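You operate a simulated robot arm through the tools that you are given. There is no shell and no other tool.

You are at the controls of a simulated robot arm. One attempt, no reset.

Task
Undo both latches, raise the toolbox lid and lift the grey tray out.
Fine: Set the tray on the tool table; leave the lid open. The red catch stays closed. Keep fingers out from under lids, clips, clamps and jaws. Pinch, break and dent nothing.
Where things are to end (x, y in the base frame): grey tool tray within 0.15 m of [0.27, 0.74].

Only the result counts: the job must be done as asked and must still hold three seconds after the hand-in. Knocking over, shifting, dropping, spilling or breaking anything else fails it. Lids that push on must go on centred and level and be pressed home; caps that screw on are set level and turned clockwise until they are tight.

Robot
A 7-joint arm with a two-finger parallel gripper, fixed in place. Base frame: the origin is at the foot of the arm, x ahead of it, y to its left, z up. Units: m, rad, N and s.
With the tool pointing down near the work surface it reaches from about 0.34 to 0.78 m from the base axis. Its first joint turns from -2.897 to 2.897 rad. Payload 3.91 kg.
The tool frame sits at the grasp point between the pads (the TCP): z along the fingers, y along the line on which they close. The tips reach 0.03 m beyond it. The gripper opens to 0.11 m. The fingers are 0.02 m wide and 0.01 m thick; the gripper's body (0.048 by 0.112 m) begins 0.055 m behind the TCP.
Orientation is that of the tool frame in the base frame, as [roll, pitch, yaw] about the fixed x, y, z axes, in that order (R = Rz(yaw) Ry(pitch) Rx(roll)). With the fingers straight down and closing along the base's y, the tool's x points along the base's -x, its y along +y and its z along -z.

Tools
- The arm moves only by the tool drive_tool. Its argument "increments" is a list of rows, each a list of 6 numbers: the shift along the tool's x, y, z in m, then the turn, a rotation vector about the tool's x, y, z in rad. In form: [[tx, ty, tz, rx, ry, rz], ...]. A call has 1 to 20 rows; each row shifts and turns the commanded pose from where the row before left it, along the tool's axes as they then stand. "hand" is the closure, from 0 (fully open) to 1 (shut), set as the call begins (left out, the last holds). Rows are played at 5 a second. More than 0.05 m and 0.15 rad between two rows, or a gripper value outside its range, and nothing of the call is played. Where a pose cannot be reached the arm comes as near as it can. A force on the tool above 40 N (or 10 N above the force at the start of the call, whichever is more), or a blocked arm, ends the call early, and 0.2 s more pass. Each finger travels about 0.153 m/s and halts on what it meets, pressing with about 39 N; the grip force reading is that of the motor and also rises with nothing between the fingers. The clock runs only during rows and for 0.2 s after the last one: add rows that do not move to give the fingers time. It gives the time, the measured TCP pose, the force on the tool (base axes), the opening and the grip force at its end, in the units of the frame above (readings bear some noise), with the torque about the TCP (base axes, N m) and any sound that the robot's microphone picked up.
- Cameras (640 x 400 px; columns grow to the right, rows downward): "scene" is fixed at [0.3803, -0.6493, 1.617]; the picture's right is [0.99, -0.14, 0.00], its down [-0.07, -0.51, -0.85] and it looks along [0.12, 0.85, -0.52] (base axes); focal length 324 px, centre (320, 200). "wrist" rides on the gripper at [0.077, 0.007, -0.114] in the tool frame; the picture's right is [-0.09, 1.00, 0.00], its down [-0.80, -0.07, -0.59] and it looks along [-0.59, -0.05, 0.80] (tool axes); focal length 270 px, centre (320, 200). There is no depth. A picture from a camera that has moved, and an enlarged one, comes with that camera's place and axes in the base frame and with its lens. The place of the scene camera against the robot may be out by one fixed shift of up to 0.025 m in any direction.
- camera(camera): a new picture of that camera. It takes no simulated time.
- lift_body(by): slides the trunk up (or, below 0, down) by that many m; the arm rides with it, the base frame stays. It gives what a move gives, with no picture.
- zoom(camera, box): a new picture of the part [left, top, right, bottom] of that camera's present view, enlarged. It takes no simulated time.
- job_done(): hands the job in; it is judged then, once.

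Places have to be worked out from the pictures, the camera data and where the tool is seen. Open the gripper and draw the arm clear of the work before you hand the job in, unless the task says otherwise.

The tools are called after "Call:" by a JSON object that holds its "fn" and its "kwargs". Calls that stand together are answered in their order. drive_tool: Moves the arm, as the interface text tells. Its arguments: {"type":"object","properties":{"increments":{"type":"array"},"hand":{"type":"number"}},"required":["increments"]} The other tools are called the same way: lift_body (by) slides the trunk up or down; camera (camera) takes a picture; zoom (camera, box) takes an enlarged picture of a part of a camera's view; job_done () hands the job in.

At the start:

```text
time_s: 0.0
tool_pos: [0.3956, 0.1127, 1.3787]
tcp_rot: [-3.142, -0.001, 3.14]
contact_force: [-0.8, -1.2, 0.0]
wrist_torque: [0.0, 0.03, -0.01]
width: 0.11
finger_force: 0.1
trunk travel left (down, up): [-0.55, 0.06]
```

scene: 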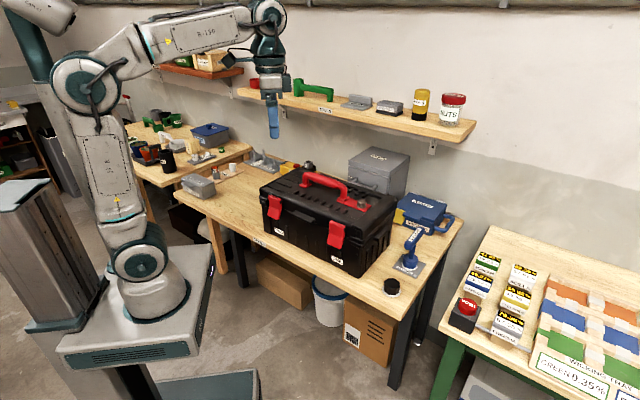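
wrist: 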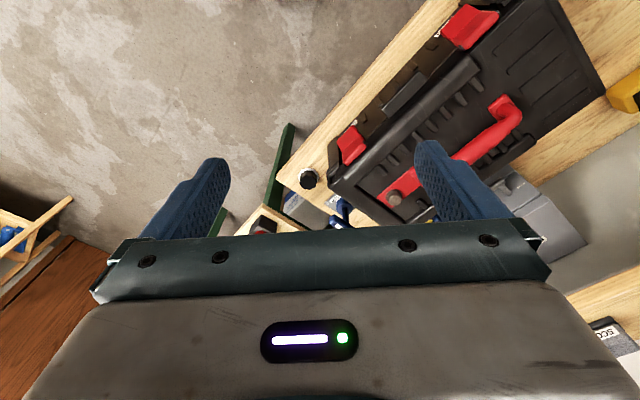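

I'll start by looking closely at the toolbox and surroundings in the scene view.

Call:
{"fn": "zoom", "kwargs": {"camera": "scene", "box": [240, 140, 440, 300]}}

Call:
{"fn": "zoom", "kwargs": {"camera": "scene", "box": [120, 100, 320, 225]}}

Call:
{"fn": "zoom", "kwargs": {"camera": "wrist", "box": [260, 0, 640, 240]}}

```text
2.50 times, centred on (340, 220) of scene
camera zoom: at [0.3803, -0.6493, 1.617], right [0.99, -0.14, 0.0], down [-0.07, -0.51, -0.85], along [0.12, 0.85, -0.52], focal length 811 px, centre (270, 150)
```

zoom: 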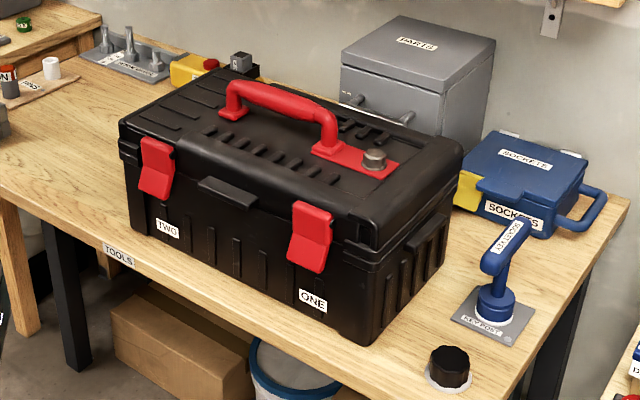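

```text
3.20 times, centred on (220, 162) of scene
camera zoom: at [0.3803, -0.6493, 1.617], right [0.99, -0.14, 0.0], down [-0.07, -0.51, -0.85], along [0.12, 0.85, -0.52], focal length 1038 px, centre (640, 320)
```

zoom: 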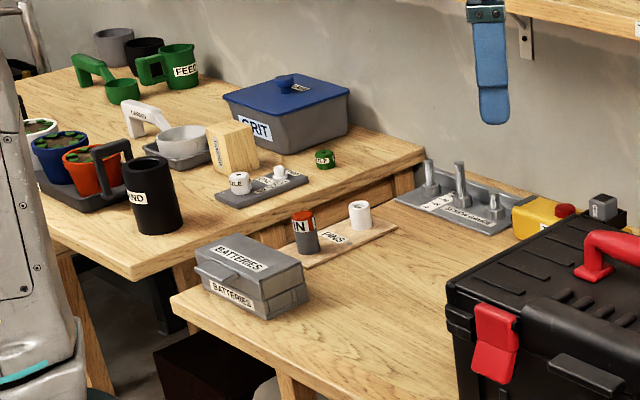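

```text
1.67 times, centred on (450, 120) of wrist
camera zoom: at [0.3193, 0.1205, 1.492], right [0.09, 1.0, 0.0], down [0.8, -0.07, 0.59], along [0.59, -0.05, -0.8], focal length 450 px, centre (103, 333)
```

zoom: 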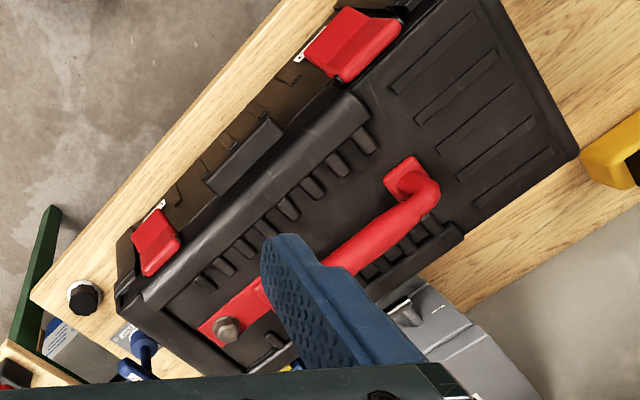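

The toolbox front appears to face the robot, running from roughly (0.62, 0.13) to (0.31, 0.45), with the tabletop near z≈0.82. I'll yaw the tool to face the box front and drop in front of it for a closer look, keeping clear.

Call:
{"fn": "drive_tool", "kwargs": {"increments": [[0, 0, 0, 0, 0, -0.127], [0, 0, 0, 0, 0, -0.127], [0, 0, 0, 0, 0, -0.127], [0, 0, 0, 0, 0, -0.127], [0, 0, 0, 0, 0, -0.127], [0, 0, 0, 0, 0, -0.127], [0, 0.014, 0.035, 0, 0, 0], [0, 0.014, 0.035, 0, 0, 0], [0, 0.014, 0.035, 0, 0, 0], [0, 0.014, 0.035, 0, 0, 0], [0, 0.014, 0.035, 0, 0, 0], [0, 0.014, 0.035, 0, 0, 0]], "hand": 0}}

Call:
{"fn": "camera", "kwargs": {"camera": "wrist"}}

Call:
{"fn": "camera", "kwargs": {"camera": "scene"}}

```text
time_s: 2.6
tool_pos: [0.3394, 0.174, 1.1671]
tcp_rot: [3.141, 0.0, -2.381]
contact_force: [-0.6, 1.0, -0.1]
wrist_torque: [0.01, -0.01, 0.01]
width: 0.11
finger_force: 0.1
trunk travel left (down, up): [-0.55, 0.06]
```

```text
taken
camera wrist: at [0.2782, 0.1266, 1.2807], right [-0.62, 0.78, 0.0], down [0.63, 0.5, 0.59], along [0.47, 0.37, -0.8], focal length 270 px, centre (320, 200)
```

wrist: 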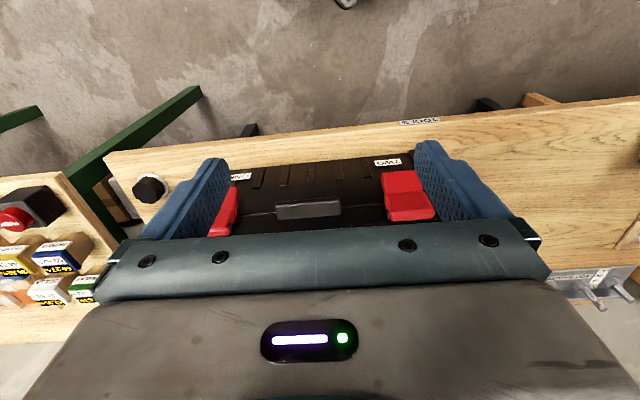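

```text
taken
```

scene: 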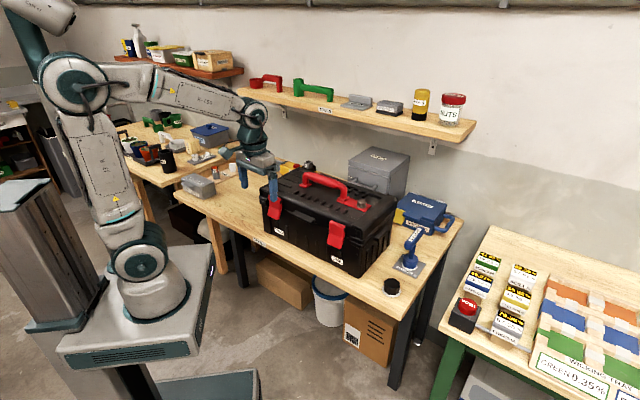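

The box front and both latches are visible between the fingers. I'll zoom in on the latches from both cameras.

Call:
{"fn": "zoom", "kwargs": {"camera": "wrist", "box": [190, 130, 470, 250]}}

Call:
{"fn": "zoom", "kwargs": {"camera": "scene", "box": [310, 200, 410, 270]}}

Call:
{"fn": "zoom", "kwargs": {"camera": "scene", "box": [250, 160, 410, 260]}}

```text
2.29 times, centred on (330, 190) of wrist
camera zoom: at [0.2782, 0.1266, 1.2807], right [-0.62, 0.78, 0.0], down [0.63, 0.5, 0.59], along [0.47, 0.37, -0.8], focal length 618 px, centre (297, 223)
```

zoom: 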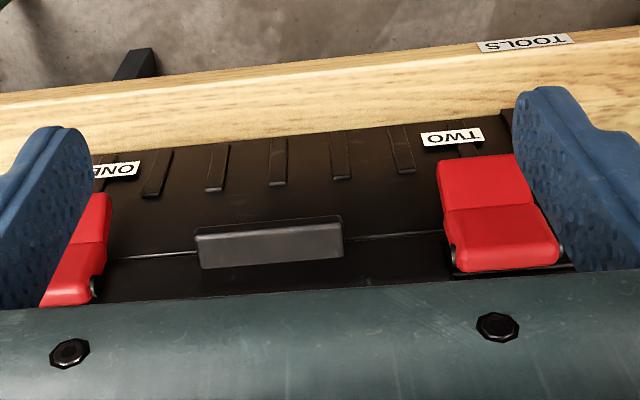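

```text
5.71 times, centred on (360, 235) of scene
camera zoom: at [0.3803, -0.6493, 1.617], right [0.99, -0.14, 0.0], down [-0.07, -0.51, -0.85], along [0.12, 0.85, -0.52], focal length 1854 px, centre (91, 0)
```

zoom: 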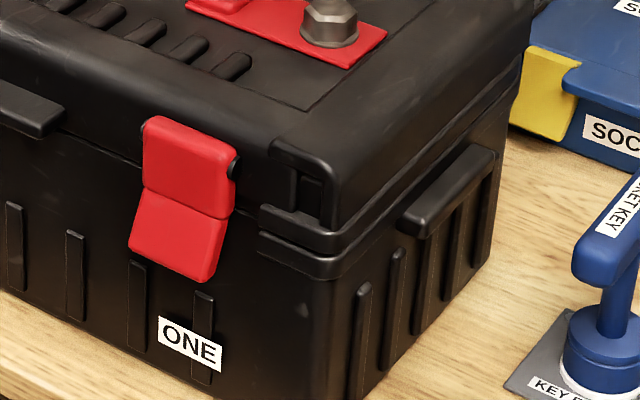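

```text
4.00 times, centred on (330, 210) of scene
camera zoom: at [0.3803, -0.6493, 1.617], right [0.99, -0.14, 0.0], down [-0.07, -0.51, -0.85], along [0.12, 0.85, -0.52], focal length 1298 px, centre (280, 160)
```

zoom: 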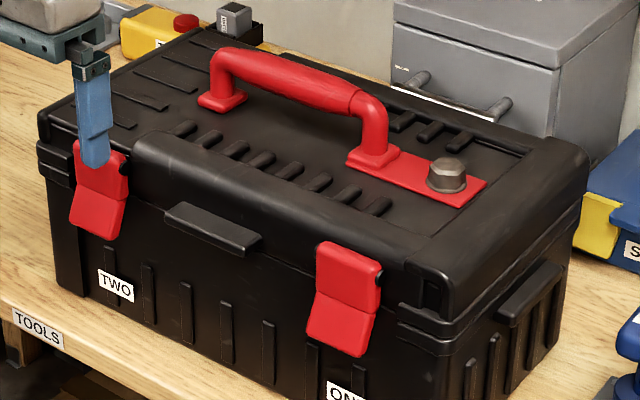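

Both latches hinge at a pin on their upper end on the lid, with a flap that must swing outward and upward. I'll tilt the tool toward the box face in place for a better look and for measuring from a second viewpoint.

Call:
{"fn": "drive_tool", "kwargs": {"increments": [[0, 0, 0, 0, -0.131, 0], [0, 0, 0, 0, -0.131, 0], [0, 0, 0, 0, -0.131, 0], [0, 0, 0, 0, -0.131, 0], [0, 0, 0, 0, -0.131, 0], [0, 0, 0, 0, -0.131, 0]]}}

Call:
{"fn": "camera", "kwargs": {"camera": "wrist"}}

```text
time_s: 4.0
tool_pos: [0.3397, 0.1738, 1.1699]
tcp_rot: [3.14, 0.787, -2.38]
contact_force: [-0.2, 0.2, -0.5]
wrist_torque: [-0.02, -0.04, 0.0]
width: 0.1099
finger_force: 0.1
trunk travel left (down, up): [-0.55, 0.06]
```

```text
taken
camera wrist: at [0.2373, 0.0862, 1.1962], right [-0.64, 0.76, 0.06], down [0.15, 0.05, 0.99], along [0.75, 0.64, -0.15], focal length 270 px, centre (320, 200)
```

wrist: 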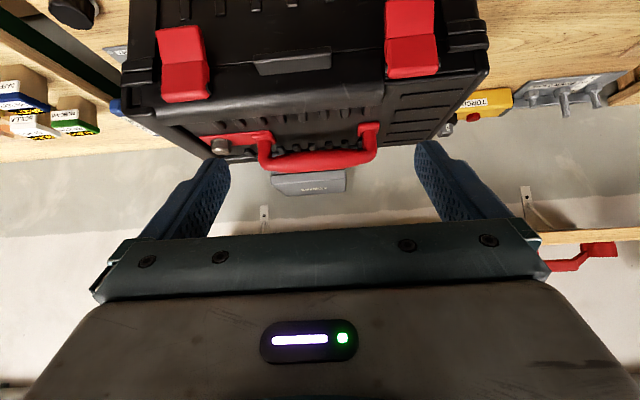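

The view is inverted but clear. I'll zoom in on each latch and the handle for measurement.

Call:
{"fn": "zoom", "kwargs": {"camera": "wrist", "box": [100, 0, 292, 120]}}

Call:
{"fn": "zoom", "kwargs": {"camera": "wrist", "box": [320, 0, 512, 120]}}

Call:
{"fn": "zoom", "kwargs": {"camera": "wrist", "box": [190, 80, 430, 230]}}

```text
3.33 times, centred on (196, 60) of wrist
camera zoom: at [0.2373, 0.0862, 1.1962], right [-0.64, 0.76, 0.06], down [0.15, 0.05, 0.99], along [0.75, 0.64, -0.15], focal length 901 px, centre (733, 667)
```

zoom: 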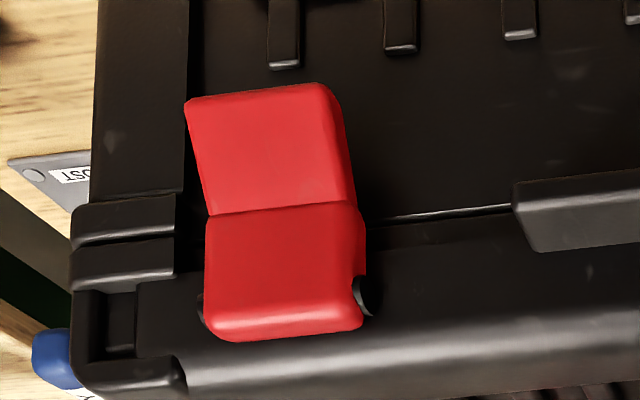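

```text
3.33 times, centred on (416, 60) of wrist
camera zoom: at [0.2373, 0.0862, 1.1962], right [-0.64, 0.76, 0.06], down [0.15, 0.05, 0.99], along [0.75, 0.64, -0.15], focal length 901 px, centre (0, 667)
```

zoom: 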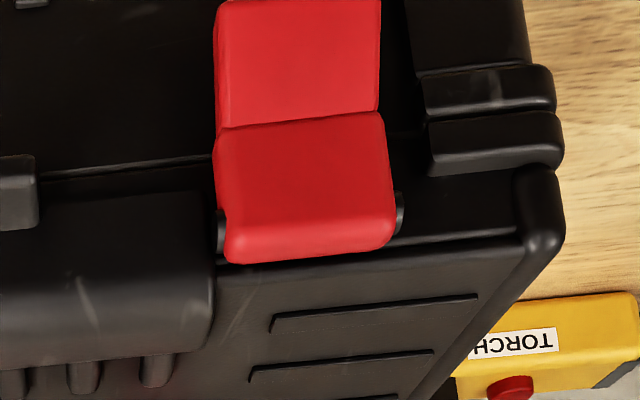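

```text
2.67 times, centred on (310, 155) of wrist
camera zoom: at [0.2373, 0.0862, 1.1962], right [-0.64, 0.76, 0.06], down [0.15, 0.05, 0.99], along [0.75, 0.64, -0.15], focal length 721 px, centre (347, 320)
```

zoom: 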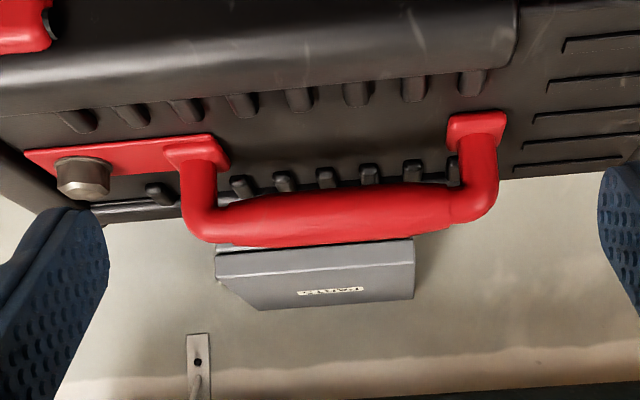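

From triangulating the wrist views, latch TWO's bend is at about (0.372, 0.351, 0.976) and latch ONE's at about (0.558, 0.164, 0.977), with the box yawed about 45°. I'll square the tool to the box, tilt it further toward the face, and come to a standoff in front of latch TWO.

Call:
{"fn": "drive_tool", "kwargs": {"increments": [[0, 0, 0, -0.017, 0, -0.017], [0, 0, 0, 0, -0.13, 0], [0, 0, 0, 0, -0.13, 0], [0.022, 0.0206, 0.0259, 0, 0, 0], [0.022, 0.0206, 0.0259, 0, 0, 0], [0.022, 0.0206, 0.0259, 0, 0, 0], [0.022, 0.0206, 0.0259, 0, 0, 0], [0.022, 0.0206, 0.0259, 0, 0, 0], [0, 0, 0, 0, 0, 0]]}}

Call:
{"fn": "camera", "kwargs": {"camera": "wrist"}}

Call:
{"fn": "camera", "kwargs": {"camera": "scene"}}

```text
time_s: 6.0
tool_pos: [0.3788, 0.3186, 1.0763]
tcp_rot: [-3.14, 1.05, -2.356]
contact_force: [0.4, 0.2, 0.5]
wrist_torque: [0.03, 0.02, -0.01]
width: 0.1103
finger_force: 0.1
out of reach, approached as far as the arm can: row 2, 3, 4, 5, 6, 7
trunk travel left (down, up): [-0.55, 0.06]
```

```text
taken
camera wrist: at [0.2762, 0.2278, 1.0667], right [-0.67, 0.74, 0.08], down [-0.03, -0.13, 0.99], along [0.74, 0.66, 0.11], focal length 270 px, centre (320, 200)
```

wrist: 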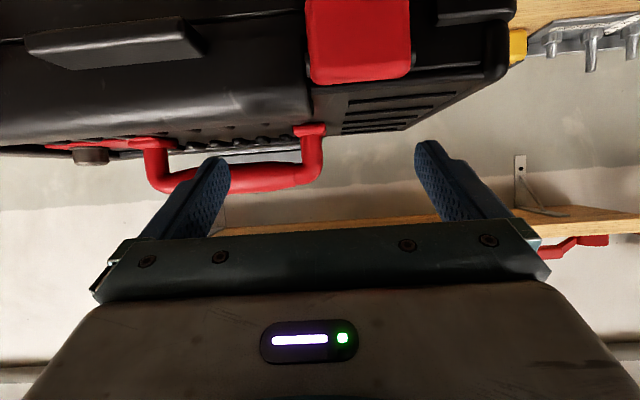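

```text
taken
```

scene: 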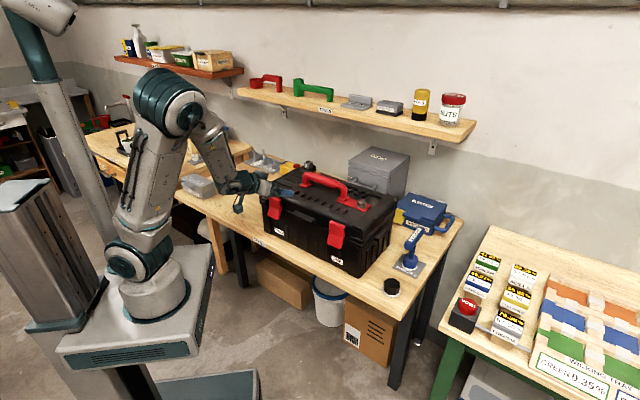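

The 60° tilt isn't reachable with the trunk this high: the arm stopped short at about (0.379, 0.319, 1.076), though without contact. I'll back straight up and reduce the tilt, then lower the trunk so the forearm can come in flatter.

Call:
{"fn": "drive_tool", "kwargs": {"increments": [[-0.0346, 0, -0.02, 0, 0, 0], [-0.0346, 0, -0.02, 0, 0, 0], [-0.0346, 0, -0.02, 0, 0, 0], [0, 0, 0, 0, 0.131, 0], [0, 0, 0, 0, 0.131, 0], [0, 0, 0, 0, 0.131, 0], [0, 0, 0, 0, 0.131, 0], [0, 0, 0, 0, 0.131, 0], [0, 0, 0, 0, 0.131, 0], [0, 0, 0, 0, 0.131, 0], [0, 0, 0, 0, 0.131, 0], [0, 0, 0, 0, 0, 0]]}}

```text
time_s: 8.6
tool_pos: [0.3783, 0.3195, 1.2085]
tcp_rot: [3.137, 0.126, -2.351]
contact_force: [-0.4, -0.8, 0.1]
wrist_torque: [0.02, 0.0, 0.0]
width: 0.11
finger_force: 0.1
out of reach, approached as far as the arm can: row 4, 5
trunk travel left (down, up): [-0.55, 0.06]
```

The tool is back above the box front. I'll raise it further and pull it back before lowering the trunk.

Call:
{"fn": "drive_tool", "kwargs": {"increments": [[0, 0, 0, 0, 0.12, 0], [0.016, 0, -0.04, 0, 0, 0], [0.016, 0, -0.04, 0, 0, 0], [0.016, 0, -0.04, 0, 0, 0], [0.016, 0, -0.04, 0, 0, 0], [0.016, 0, -0.04, 0, 0, 0], [0, 0, 0, 0, 0, 0]]}}

Call:
{"fn": "lift_body", "kwargs": {"by": -0.25}}

Call:
{"fn": "camera", "kwargs": {"camera": "scene"}}

```text
time_s: 10.2
tool_pos: [0.3196, 0.2607, 1.4084]
tcp_rot: [3.137, 0.007, -2.349]
contact_force: [0.3, 0.3, -0.5]
wrist_torque: [0.03, 0.0, -0.02]
width: 0.1099
finger_force: 0.0
trunk travel left (down, up): [-0.55, 0.06]
```

```text
time_s: 12.8
tool_pos: [0.3207, 0.2609, 1.1571]
tcp_rot: [3.138, 0.01, -2.348]
contact_force: [0.0, -0.2, 0.2]
wrist_torque: [0.0, -0.03, 0.03]
width: 0.1102
finger_force: 0.0
trunk travel left (down, up): [-0.3, 0.31]
```

```text
taken
```

scene: 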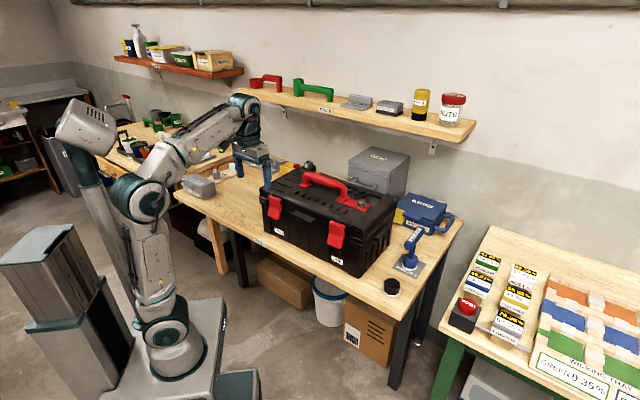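

Trunk is lowered and the arm is more open. I'll now tilt 60° toward the box in place and look at latch TWO.

Call:
{"fn": "drive_tool", "kwargs": {"increments": [[0, 0.009, 0, 0, -0.131, 0], [0, 0.009, 0, 0, -0.131, 0], [0, 0.009, 0, 0, -0.131, 0], [0, 0, 0, 0, -0.131, 0], [0, 0, 0, 0, -0.131, 0], [0, 0, 0, 0, -0.131, 0], [0, 0, 0, 0, -0.131, 0], [0, 0, 0, 0, -0.131, 0], [0, 0, 0, 0, 0, 0]]}}

Call:
{"fn": "camera", "kwargs": {"camera": "wrist"}}

```text
time_s: 15.0
tool_pos: [0.3229, 0.2902, 1.1256]
tcp_rot: [3.081, 0.978, -2.401]
contact_force: [-0.3, 0.6, -0.6]
wrist_torque: [-0.02, 0.0, 0.01]
width: 0.11
finger_force: 0.1
trunk travel left (down, up): [-0.3, 0.31]
stopped in row 9: the arm was blocked; the commanded pose is now the measured one
```

```text
taken
camera wrist: at [0.2218, 0.1986, 1.1266], right [-0.67, 0.73, 0.11], down [0.04, -0.11, 0.99], along [0.74, 0.67, 0.04], focal length 270 px, centre (320, 200)
```

wrist: 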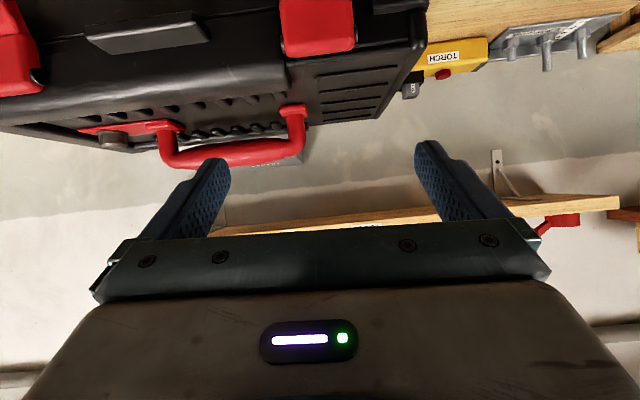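

The wrist hit a joint limit because the forearm is still too steep. The fingertips are about 4 cm clear of the latch face, so lowering the trunk further here brings the tool to latch height and levels the forearm.

Call:
{"fn": "lift_body", "kwargs": {"by": -0.15}}

Call:
{"fn": "camera", "kwargs": {"camera": "wrist"}}

Call:
{"fn": "camera", "kwargs": {"camera": "scene"}}

```text
time_s: 16.7
tool_pos: [0.3506, 0.3021, 0.9351]
tcp_rot: [3.027, 0.872, -2.446]
contact_force: [-1.1, 0.8, -0.4]
wrist_torque: [0.01, 0.0, 0.01]
width: 0.1102
finger_force: 0.0
trunk travel left (down, up): [-0.15, 0.46]
```

```text
taken
camera wrist: at [0.2488, 0.2104, 0.9493], right [-0.66, 0.74, 0.14], down [0.14, -0.06, 0.99], along [0.74, 0.67, -0.06], focal length 270 px, centre (320, 200)
```

wrist: 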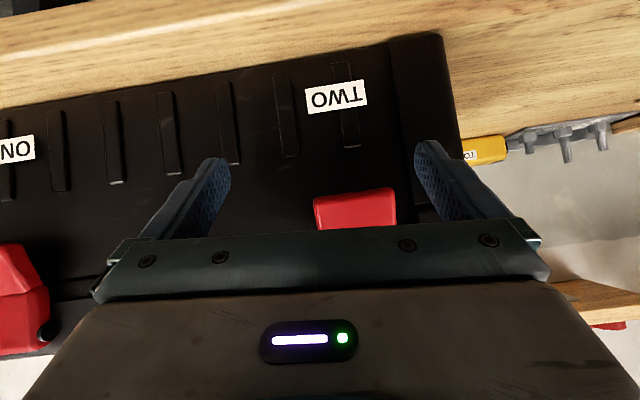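

```text
taken
```

scene: 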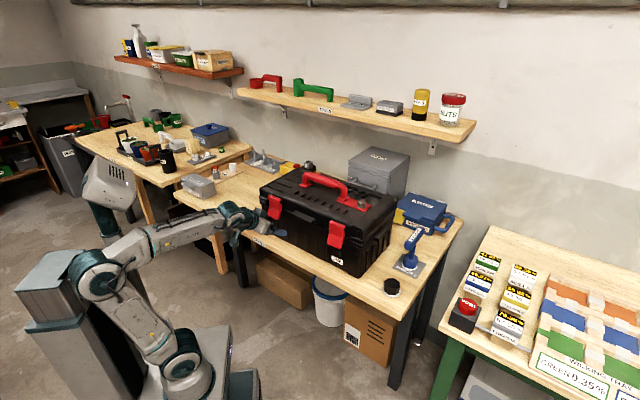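

The tool settled at (0.351, 0.302, 0.935) tilted 50° with a slight twist, and the fingertips are just clear of the latch. I'll retreat a little and square the orientation.

Call:
{"fn": "drive_tool", "kwargs": {"increments": [[0, 0, -0.025, 0, 0, 0], [0, 0, -0.025, 0, 0, 0], [0, 0, 0, 0.02, -0.0855, -0.0305], [0, 0, 0, 0.02, -0.0855, -0.0305], [0, 0, 0, 0, 0, 0]]}}

Call:
{"fn": "camera", "kwargs": {"camera": "wrist"}}

```text
time_s: 17.2
tool_pos: [0.35, 0.2916, 0.9342]
tcp_rot: [3.011, 0.825, -2.466]
contact_force: [0.5, -0.2, -1.1]
wrist_torque: [0.0, 0.0, 0.01]
width: 0.1099
finger_force: 0.1
trunk travel left (down, up): [-0.15, 0.46]
stopped in row 2: the arm was blocked; the commanded pose is now the measured one
```

```text
taken
camera wrist: at [0.249, 0.2014, 0.9534], right [-0.64, 0.75, 0.15], down [0.18, -0.04, 0.98], along [0.74, 0.66, -0.11], focal length 270 px, centre (320, 200)
```

wrist: 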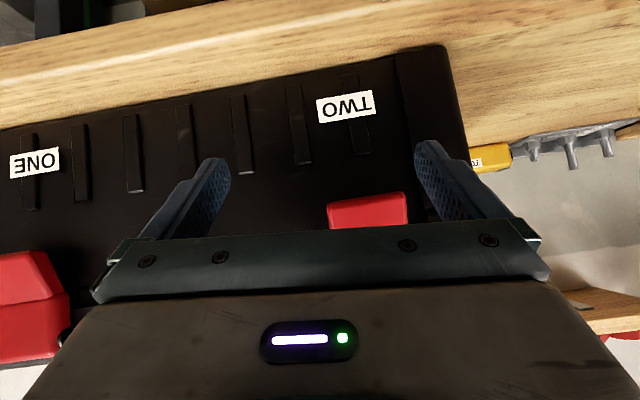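

The arm is blocked—its folded elbow is likely being pushed back against the robot's own torso. I'll ease the tilt toward vertical to bring the elbow forward, then raise the trunk to a better height.

Call:
{"fn": "drive_tool", "kwargs": {"increments": [[0, 0, 0, 0, 0.1, 0], [0, 0, 0, 0, 0.1, 0], [0, 0, 0, 0, 0.1, 0], [0, 0, 0, 0, 0.1, 0], [0, 0, 0, 0, 0, 0]]}}

```text
time_s: 18.4
tool_pos: [0.3499, 0.2907, 0.9347]
tcp_rot: [3.047, 0.43, -2.412]
contact_force: [0.4, -0.4, 0.5]
wrist_torque: [-0.01, 0.01, 0.02]
width: 0.1102
finger_force: 0.1
trunk travel left (down, up): [-0.15, 0.46]
```

The arm is free again. Raising the trunk 0.15 m moves the tool straight up in front of the box with clearance.

Call:
{"fn": "lift_body", "kwargs": {"by": 0.15}}

```text
time_s: 20.1
tool_pos: [0.3502, 0.2905, 1.0845]
tcp_rot: [3.045, 0.431, -2.414]
contact_force: [0.4, 0.1, 0.1]
wrist_torque: [0.0, 0.0, -0.02]
width: 0.11
finger_force: 0.0
trunk travel left (down, up): [-0.3, 0.31]
```

Now I'll square the orientation, tilt to about 54°, and come to a standoff centred on latch TWO.

Call:
{"fn": "drive_tool", "kwargs": {"increments": [[0, 0, 0, 0.0725, 0.003, -0.052], [0, 0, 0, 0, -0.13, 0], [0, 0, 0, 0, -0.13, 0], [0, 0, 0, 0, -0.13, 0], [0, 0, 0, 0, -0.13, 0], [0.0216, 0.0092, 0.0183, 0, 0, 0], [0.0216, 0.0092, 0.0183, 0, 0, 0], [0.0216, 0.0092, 0.0183, 0, 0, 0], [0, 0, 0, 0, 0, 0]]}}

Call:
{"fn": "camera", "kwargs": {"camera": "wrist"}}

Call:
{"fn": "zoom", "kwargs": {"camera": "scene", "box": [60, 130, 380, 330]}}

```text
time_s: 22.1
tool_pos: [0.3359, 0.316, 0.9995]
tcp_rot: [-3.14, 0.952, -2.355]
contact_force: [0.3, -0.1, 0.6]
wrist_torque: [0.01, -0.01, 0.0]
width: 0.11
finger_force: 0.1
trunk travel left (down, up): [-0.3, 0.31]
```

```text
taken
camera wrist: at [0.2341, 0.2238, 1.0032], right [-0.67, 0.74, 0.07], down [0.04, -0.06, 1.0], along [0.74, 0.67, 0.02], focal length 270 px, centre (320, 200)
```

wrist: 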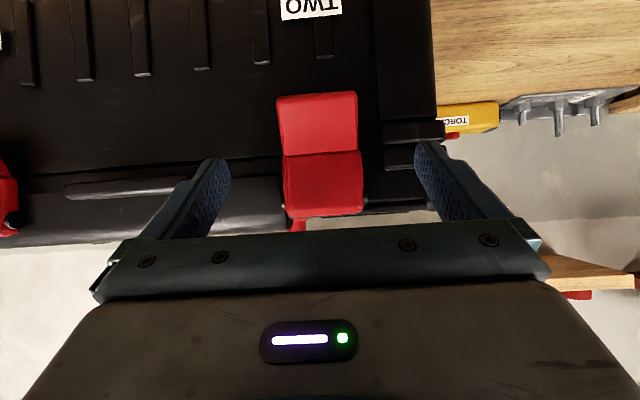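

```text
2.00 times, centred on (220, 230) of scene
camera zoom: at [0.3803, -0.6493, 1.617], right [0.99, -0.14, 0.0], down [-0.07, -0.51, -0.85], along [0.12, 0.85, -0.52], focal length 649 px, centre (520, 140)
```

zoom: 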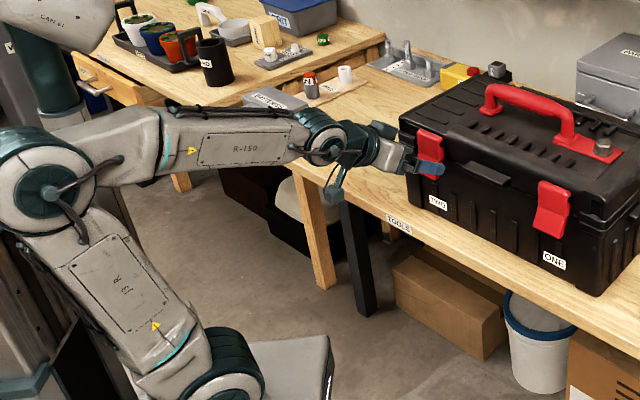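

Latch TWO is centred in front (v offset <1 mm); its flap's outer surface sits at u≈0.50–0.51 with the box body at u≈0.532 (u being distance toward the box). I'll narrow the fingers to about 7 cm so they pass beside the flap without touching the corner bracket.

Call:
{"fn": "drive_tool", "kwargs": {"increments": [[0, 0, 0, 0, 0, 0], [0, 0, 0, 0, 0, 0]], "hand": 0.37}}

Call:
{"fn": "zoom", "kwargs": {"camera": "wrist", "box": [200, 60, 456, 220]}}

```text
time_s: 22.7
tool_pos: [0.3377, 0.3142, 0.9999]
tcp_rot: [-3.14, 0.952, -2.355]
contact_force: [-0.3, -0.8, -0.4]
wrist_torque: [0.0, -0.01, -0.02]
width: 0.0693
finger_force: 0.0
trunk travel left (down, up): [-0.3, 0.31]
```

```text
2.50 times, centred on (328, 140) of wrist
camera zoom: at [0.2341, 0.2237, 1.0036], right [-0.67, 0.74, 0.07], down [0.04, -0.06, 1.0], along [0.74, 0.67, 0.02], focal length 676 px, centre (300, 350)
```

zoom: 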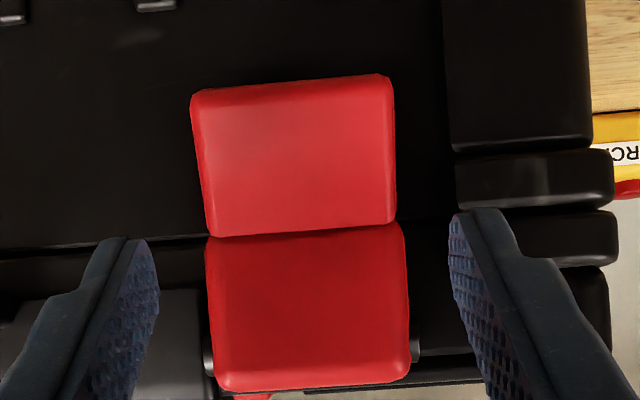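

The latch is centred between the fingers with several mm of room on each side. I'll advance so the pads lie alongside the lower flap, stopping short of the box body.

Call:
{"fn": "drive_tool", "kwargs": {"increments": [[0.003, 0.0005, 0.011, 0, 0, 0], [0.003, 0, 0.011, 0, 0, 0], [0.003, 0, 0.011, 0, 0, 0], [0.001, 0, 0.008, 0, 0, 0], [0, 0, 0, 0, 0, 0]]}}

Call:
{"fn": "camera", "kwargs": {"camera": "wrist"}}

Call:
{"fn": "zoom", "kwargs": {"camera": "scene", "box": [220, 170, 348, 250]}}

```text
time_s: 23.9
tool_pos: [0.3546, 0.3347, 0.9672]
tcp_rot: [-3.139, 0.952, -2.357]
contact_force: [-0.2, -1.4, 0.4]
wrist_torque: [0.0, -0.01, -0.02]
width: 0.0693
finger_force: 0.0
trunk travel left (down, up): [-0.3, 0.31]
```

```text
taken
camera wrist: at [0.2534, 0.2433, 0.971], right [-0.67, 0.74, 0.07], down [0.04, -0.06, 1.0], along [0.74, 0.67, 0.01], focal length 270 px, centre (320, 200)
```

wrist: 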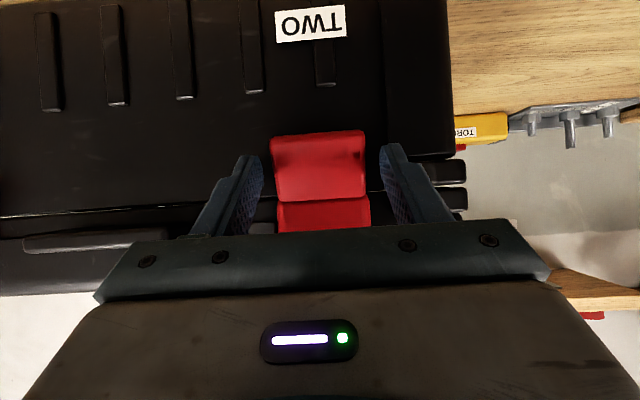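

```text
5.00 times, centred on (284, 210) of scene
camera zoom: at [0.3803, -0.6493, 1.617], right [0.99, -0.14, 0.0], down [-0.07, -0.51, -0.85], along [0.12, 0.85, -0.52], focal length 1622 px, centre (500, 150)
```

zoom: 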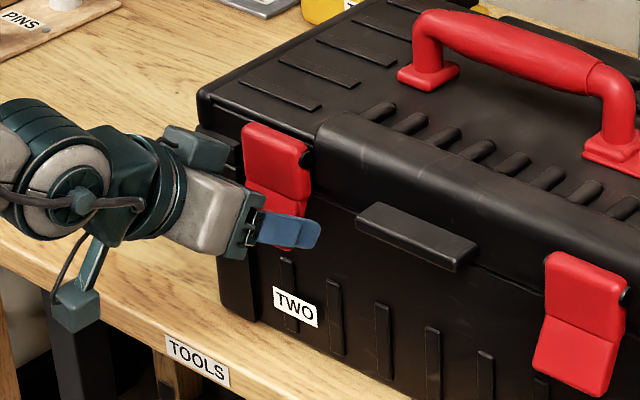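

The pads straddle the flap; I'll advance 6 mm more for better pad overlap and then close on its sides.

Call:
{"fn": "drive_tool", "kwargs": {"increments": [[0, 0, 0.003, 0, 0, 0], [0, 0, 0.003, 0, 0, 0], [0, 0, 0, 0, 0, 0]]}}

Call:
{"fn": "drive_tool", "kwargs": {"increments": [[0, 0, 0, 0, 0, 0], [0, 0, 0, 0, 0, 0], [0, 0, 0, 0, 0, 0]], "hand": 0.6}}

Call:
{"fn": "zoom", "kwargs": {"camera": "wrist", "box": [200, 80, 456, 240]}}

```text
time_s: 24.7
tool_pos: [0.3589, 0.3404, 0.9645]
tcp_rot: [-3.141, 0.952, -2.353]
contact_force: [-0.3, -0.3, -0.2]
wrist_torque: [0.01, -0.01, 0.0]
width: 0.0692
finger_force: 0.1
trunk travel left (down, up): [-0.3, 0.31]
```

```text
time_s: 25.5
tool_pos: [0.3574, 0.3396, 0.9648]
tcp_rot: [-3.139, 0.95, -2.355]
contact_force: [0.2, -0.2, 0.4]
wrist_torque: [-0.02, 0.01, 0.02]
width: 0.0442
finger_force: 0.5
trunk travel left (down, up): [-0.3, 0.31]
```

```text
2.50 times, centred on (328, 160) of wrist
camera zoom: at [0.2566, 0.2473, 0.9678], right [-0.67, 0.74, 0.07], down [0.04, -0.06, 1.0], along [0.74, 0.67, 0.01], focal length 676 px, centre (300, 300)
```

zoom: 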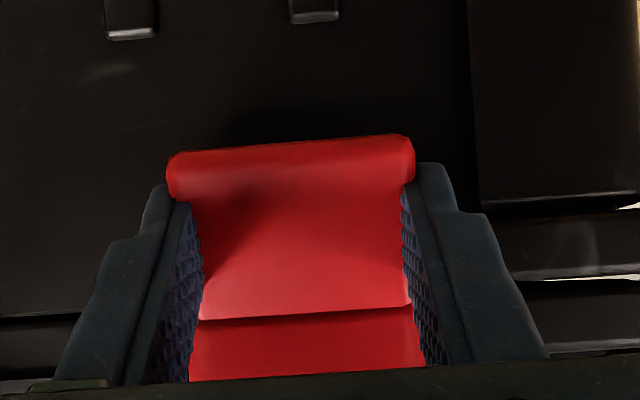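

The fingers closed to 4.4 cm without meeting resistance, so they may be in front of the flap rather than beside it. Let me check from the scene camera.

Call:
{"fn": "zoom", "kwargs": {"camera": "scene", "box": [252, 185, 316, 225]}}

Call:
{"fn": "zoom", "kwargs": {"camera": "wrist", "box": [256, 120, 384, 200]}}

```text
10.00 times, centred on (284, 205) of scene
camera zoom: at [0.3803, -0.6493, 1.617], right [0.99, -0.14, 0.0], down [-0.07, -0.51, -0.85], along [0.12, 0.85, -0.52], focal length 3244 px, centre (680, 150)
```

zoom: 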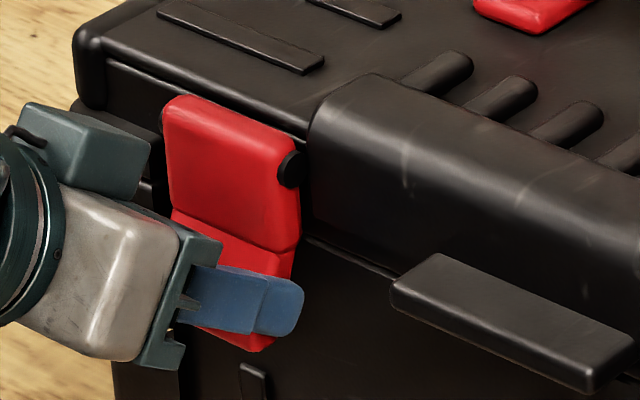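

```text
5.00 times, centred on (320, 160) of wrist
camera zoom: at [0.2566, 0.2473, 0.9678], right [-0.67, 0.74, 0.07], down [0.04, -0.06, 1.0], along [0.74, 0.67, 0.01], focal length 1351 px, centre (320, 400)
```

zoom: 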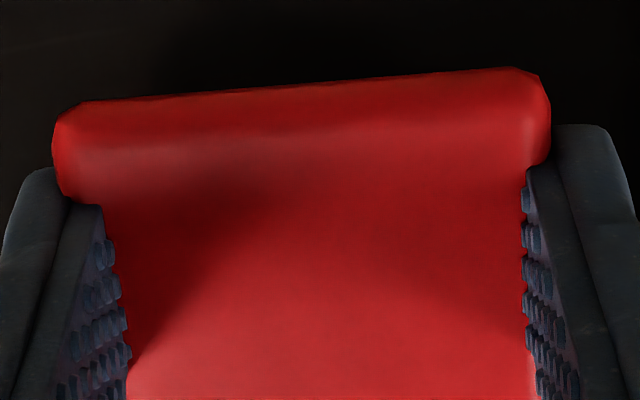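

It's unclear whether the pads are beside the flap or just ahead of it, so I'll close further; fingers in front would simply meet nothing.

Call:
{"fn": "drive_tool", "kwargs": {"increments": [[0, 0, 0, 0, 0, 0], [0, 0, 0, 0, 0, 0]], "hand": 0.8}}

Call:
{"fn": "zoom", "kwargs": {"camera": "wrist", "box": [200, 80, 456, 240]}}

```text
time_s: 26.1
tool_pos: [0.3593, 0.3374, 0.9656]
tcp_rot: [-3.141, 0.951, -2.354]
contact_force: [2.8, -3.2, -0.6]
wrist_torque: [-0.09, -0.05, -0.23]
width: 0.0415
finger_force: 38.9
trunk travel left (down, up): [-0.3, 0.31]
```

```text
2.50 times, centred on (328, 160) of wrist
camera zoom: at [0.2573, 0.2467, 0.9678], right [-0.67, 0.74, 0.07], down [0.04, -0.06, 1.0], along [0.74, 0.67, 0.01], focal length 676 px, centre (300, 300)
```

zoom: 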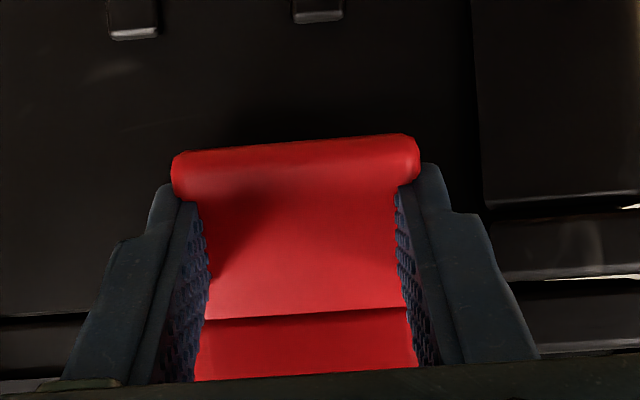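

The pads now hold the flap at 4.15 cm with 39 N, so the grip is real. I'll swing it outward and up about its pin (estimated at u≈0.5225, z≈1.006), starting with a small arc and checking forces.

Call:
{"fn": "drive_tool", "kwargs": {"increments": [[-0.0002, 0, -0.004, 0, 0.08, 0], [-0.0002, 0, -0.004, 0, 0.08, 0], [-0.0002, 0, -0.004, 0, 0.08, 0], [0, 0, 0, 0, 0, 0]], "hand": 0.8}}

Call:
{"fn": "zoom", "kwargs": {"camera": "wrist", "box": [200, 80, 456, 240]}}

Call:
{"fn": "zoom", "kwargs": {"camera": "scene", "box": [236, 175, 332, 235]}}

```text
time_s: 27.1
tool_pos: [0.3524, 0.3318, 0.9722]
tcp_rot: [3.141, 0.71, -2.355]
contact_force: [5.0, -1.6, -0.5]
wrist_torque: [-0.18, 0.18, -0.15]
width: 0.0411
finger_force: 38.9
trunk travel left (down, up): [-0.3, 0.31]
```

```text
2.50 times, centred on (328, 160) of wrist
camera zoom: at [0.2543, 0.2435, 1.0089], right [-0.66, 0.75, 0.06], down [0.21, 0.11, 0.97], along [0.73, 0.65, -0.23], focal length 676 px, centre (300, 300)
```

zoom: 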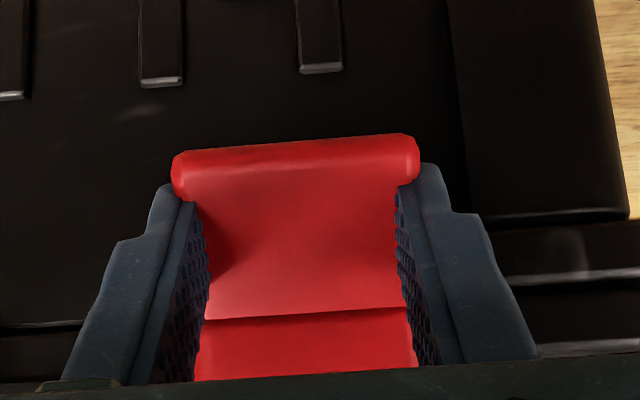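

```text
6.67 times, centred on (284, 205) of scene
camera zoom: at [0.3803, -0.6493, 1.617], right [0.99, -0.14, 0.0], down [-0.07, -0.51, -0.85], along [0.12, 0.85, -0.52], focal length 2163 px, centre (560, 167)
```

zoom: 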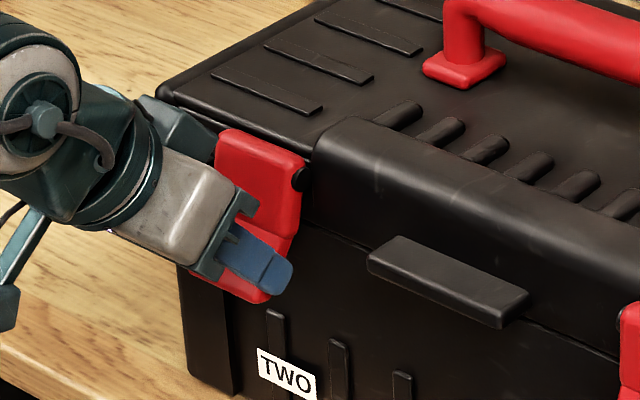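

The flap is rotating rigidly with the tool at low force. I'll continue the arc.

Call:
{"fn": "drive_tool", "kwargs": {"increments": [[-0.0003, 0, -0.005, 0, 0.1, 0], [-0.0003, 0, -0.005, 0, 0.1, 0], [-0.0003, 0, -0.005, 0, 0.1, 0], [-0.0003, 0, -0.005, 0, 0.1, 0], [0, 0, 0, 0, 0, 0]]}}

Call:
{"fn": "camera", "kwargs": {"camera": "wrist"}}

Call:
{"fn": "zoom", "kwargs": {"camera": "scene", "box": [236, 175, 332, 235]}}

```text
time_s: 28.3
tool_pos: [0.3447, 0.3257, 0.99]
tcp_rot: [3.141, 0.307, -2.356]
contact_force: [1.7, -2.0, -0.5]
wrist_torque: [-0.2, 0.53, -0.36]
width: 0.0414
finger_force: 39.0
trunk travel left (down, up): [-0.3, 0.31]
```

```text
taken
camera wrist: at [0.2647, 0.2549, 1.0753], right [-0.65, 0.76, 0.03], down [0.46, 0.36, 0.81], along [0.61, 0.53, -0.59], focal length 270 px, centre (320, 200)
```

wrist: 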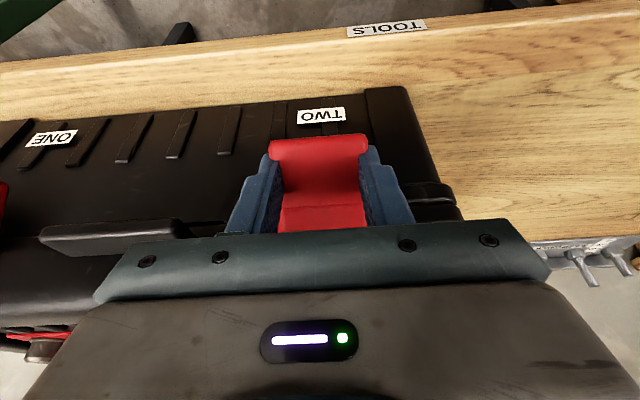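

```text
6.67 times, centred on (284, 205) of scene
camera zoom: at [0.3803, -0.6493, 1.617], right [0.99, -0.14, 0.0], down [-0.07, -0.51, -0.85], along [0.12, 0.85, -0.52], focal length 2163 px, centre (560, 167)
```

zoom: 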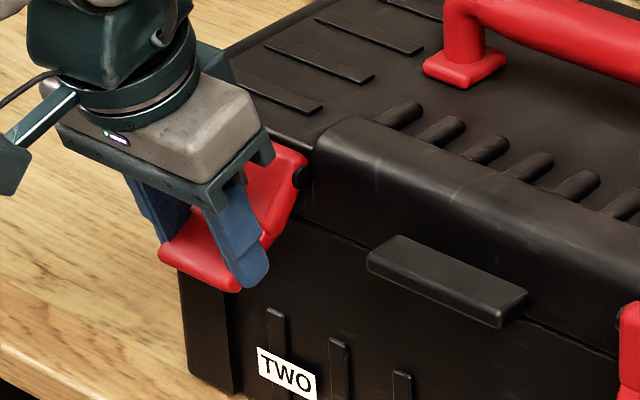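

Latch is about 37° open and moving freely. Continuing the arc by another ~0.6 rad.

Call:
{"fn": "drive_tool", "kwargs": {"increments": [[-0.0003, 0, -0.005, 0, 0.1, 0], [-0.0003, 0, -0.005, 0, 0.1, 0], [-0.0003, 0, -0.005, 0, 0.1, 0], [-0.0003, 0, -0.005, 0, 0.1, 0], [-0.0003, 0, -0.005, 0, 0.1, 0], [-0.0003, 0, -0.005, 0, 0.1, 0], [0, 0, 0, 0, 0, 0]]}}

Call:
{"fn": "zoom", "kwargs": {"camera": "scene", "box": [220, 160, 348, 240]}}

```text
time_s: 29.9
tool_pos: [0.3466, 0.3255, 1.0193]
tcp_rot: [-3.14, -0.287, -2.358]
contact_force: [7.5, 1.2, -9.4]
wrist_torque: [0.79, -0.87, 0.34]
width: 0.0417
finger_force: 39.1
trunk travel left (down, up): [-0.3, 0.31]
```

```text
5.00 times, centred on (284, 200) of scene
camera zoom: at [0.3803, -0.6493, 1.617], right [0.99, -0.14, 0.0], down [-0.07, -0.51, -0.85], along [0.12, 0.85, -0.52], focal length 1622 px, centre (500, 200)
```

zoom: 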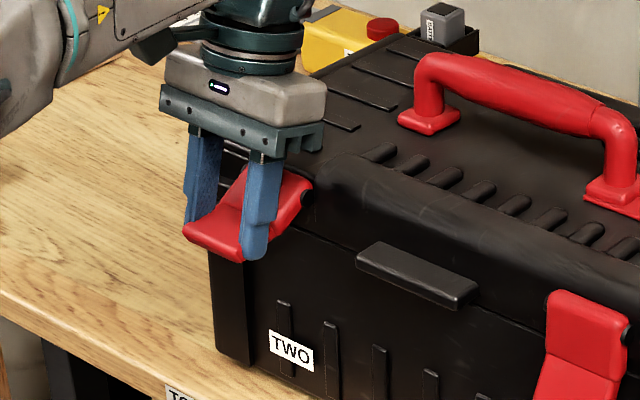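

About 71° open now with a modest 9 N resistance building; I'll try a small further nudge to see whether that is the end stop.

Call:
{"fn": "drive_tool", "kwargs": {"increments": [[-0.0002, 0, -0.0025, 0, 0.05, 0], [-0.0002, 0, -0.0025, 0, 0.05, 0], [0, 0, 0, 0, 0, 0]]}}

Call:
{"fn": "camera", "kwargs": {"camera": "wrist"}}

```text
time_s: 30.7
tool_pos: [0.3479, 0.3277, 1.0253]
tcp_rot: [-3.139, -0.39, -2.356]
contact_force: [5.5, 2.9, -11.0]
wrist_torque: [0.62, -0.7, 0.42]
width: 0.0417
finger_force: 38.8
trunk travel left (down, up): [-0.3, 0.31]
```

```text
taken
camera wrist: at [0.3232, 0.3142, 1.1594], right [-0.65, 0.76, -0.03], down [0.73, 0.63, 0.24], along [0.21, 0.13, -0.97], focal length 270 px, centre (320, 200)
```

wrist: 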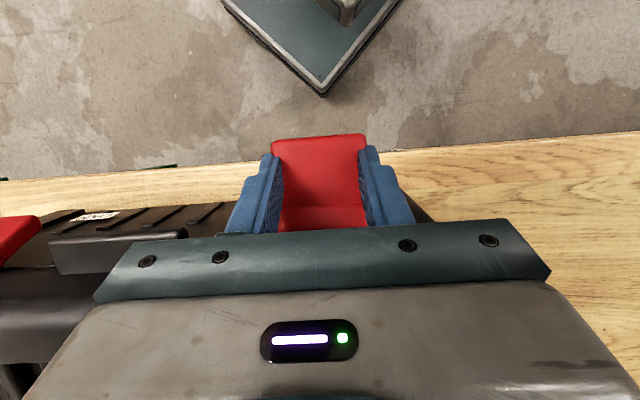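

The flap has begun slipping slightly in the pads, so it's near its stop. I'll release and check whether it stays open.

Call:
{"fn": "drive_tool", "kwargs": {"increments": [[0, 0, 0, 0, 0, 0], [0, 0, 0, 0, 0, 0]], "hand": 0.37}}

Call:
{"fn": "camera", "kwargs": {"camera": "wrist"}}

Call:
{"fn": "zoom", "kwargs": {"camera": "scene", "box": [220, 160, 348, 240]}}

```text
time_s: 31.3
tool_pos: [0.3459, 0.3267, 1.0254]
tcp_rot: [-3.138, -0.39, -2.357]
contact_force: [0.2, -0.5, 0.6]
wrist_torque: [0.01, -0.02, -0.01]
width: 0.0693
finger_force: 0.0
trunk travel left (down, up): [-0.3, 0.31]
```

```text
taken
camera wrist: at [0.3221, 0.3134, 1.1602], right [-0.65, 0.76, -0.03], down [0.73, 0.63, 0.25], along [0.21, 0.13, -0.97], focal length 270 px, centre (320, 200)
```

wrist: 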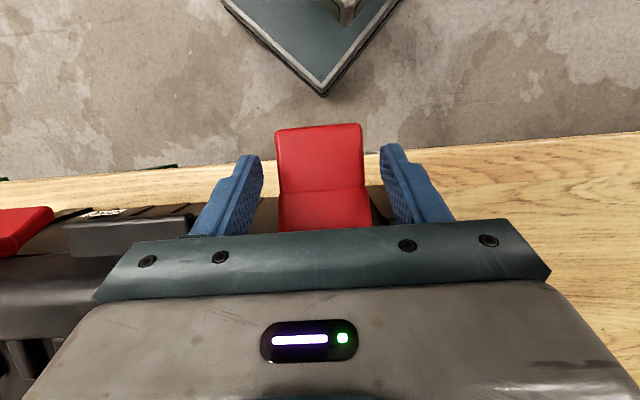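

```text
5.00 times, centred on (284, 200) of scene
camera zoom: at [0.3803, -0.6493, 1.617], right [0.99, -0.14, 0.0], down [-0.07, -0.51, -0.85], along [0.12, 0.85, -0.52], focal length 1622 px, centre (500, 200)
```

zoom: 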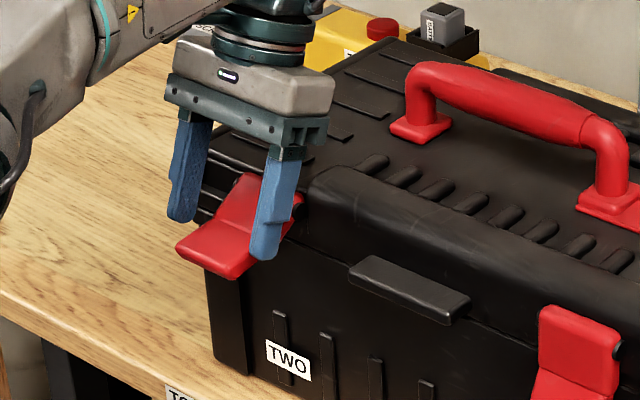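

Released, and the latch holds its position. I'll back the fingers out along the tool axis and look at it unobstructed.

Call:
{"fn": "drive_tool", "kwargs": {"increments": [[0, 0, -0.025, 0, 0, 0], [0, 0, -0.025, 0, 0, 0], [0, 0, -0.025, 0, 0, 0], [0, 0, -0.025, 0, 0, 0], [0, 0, -0.02, 0, 0.1, 0], [0, 0, 0, 0, 0.1, 0], [0, 0, 0, 0, 0, 0]]}}

Call:
{"fn": "camera", "kwargs": {"camera": "wrist"}}

Call:
{"fn": "zoom", "kwargs": {"camera": "scene", "box": [220, 160, 412, 280]}}

```text
time_s: 32.9
tool_pos: [0.3429, 0.331, 1.0523]
tcp_rot: [-3.141, -0.43, -2.356]
contact_force: [-0.4, 0.7, 0.9]
wrist_torque: [0.0, 0.01, 0.01]
width: 0.0695
finger_force: 0.0
out of reach, approached as far as the arm can: row 2, 3, 4, 5, 6
trunk travel left (down, up): [-0.3, 0.31]
```

```text
taken
camera wrist: at [0.3213, 0.3203, 1.1881], right [-0.65, 0.76, -0.04], down [0.74, 0.64, 0.21], along [0.18, 0.11, -0.98], focal length 270 px, centre (320, 200)
```

wrist: 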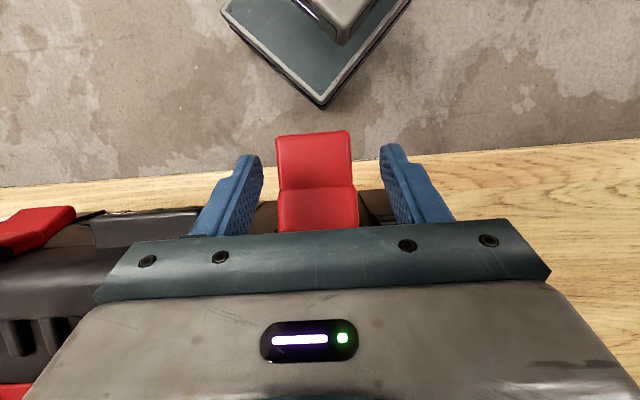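

```text
3.33 times, centred on (316, 220) of scene
camera zoom: at [0.3803, -0.6493, 1.617], right [0.99, -0.14, 0.0], down [-0.07, -0.51, -0.85], along [0.12, 0.85, -0.52], focal length 1082 px, centre (333, 133)
```

zoom: 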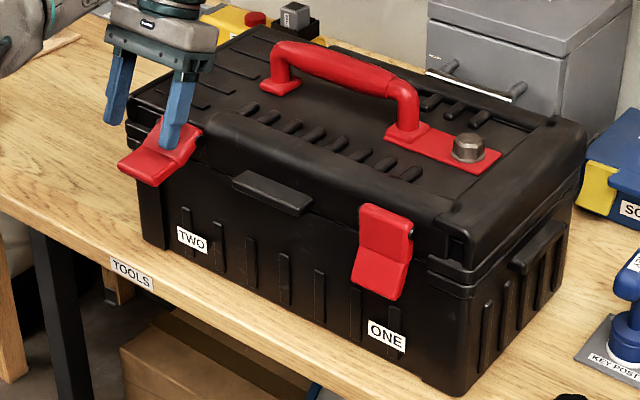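

I turned the wrong way there (further past vertical) and hit the reach limit, with no contact. I'll rotate back to vertical, with the fingers still straddling the flap at a distance, then rise straight up.

Call:
{"fn": "drive_tool", "kwargs": {"increments": [[0, 0, 0, 0, -0.11, 0], [0, 0, 0, 0, -0.11, 0], [0, 0, 0, 0, -0.11, 0], [0, 0, 0, 0, -0.1, 0], [0, 0, -0.03, 0, 0, 0], [0, 0, -0.03, 0, 0, 0], [0, 0, -0.03, 0, 0, 0], [0, 0, -0.03, 0, 0, 0], [0, 0, 0, 0, 0, 0]]}}

Call:
{"fn": "camera", "kwargs": {"camera": "wrist"}}

Call:
{"fn": "zoom", "kwargs": {"camera": "scene", "box": [220, 160, 412, 280]}}

```text
time_s: 34.9
tool_pos: [0.3449, 0.328, 1.1717]
tcp_rot: [-3.14, 0.0, -2.356]
contact_force: [-0.2, -0.3, 0.6]
wrist_torque: [0.01, -0.01, -0.01]
width: 0.069
finger_force: 0.1
trunk travel left (down, up): [-0.3, 0.31]
```

```text
taken
camera wrist: at [0.285, 0.2803, 1.2861], right [-0.64, 0.77, 0.0], down [0.62, 0.52, 0.59], along [0.46, 0.38, -0.8], focal length 270 px, centre (320, 200)
```

wrist: 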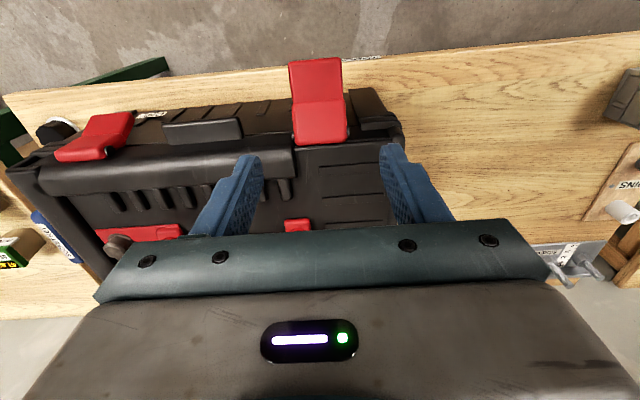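

```text
3.33 times, centred on (316, 220) of scene
camera zoom: at [0.3803, -0.6493, 1.617], right [0.99, -0.14, 0.0], down [-0.07, -0.51, -0.85], along [0.12, 0.85, -0.52], focal length 1082 px, centre (333, 133)
```

zoom: 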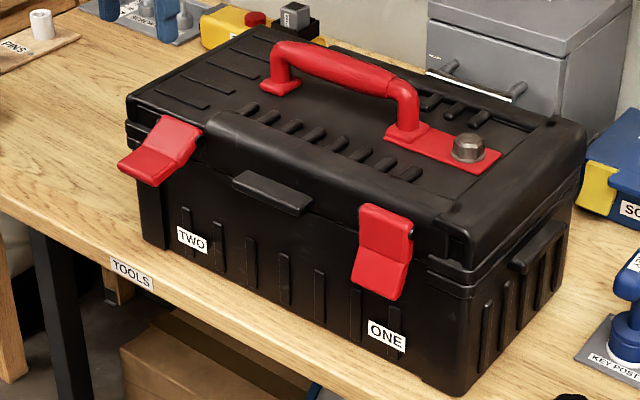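

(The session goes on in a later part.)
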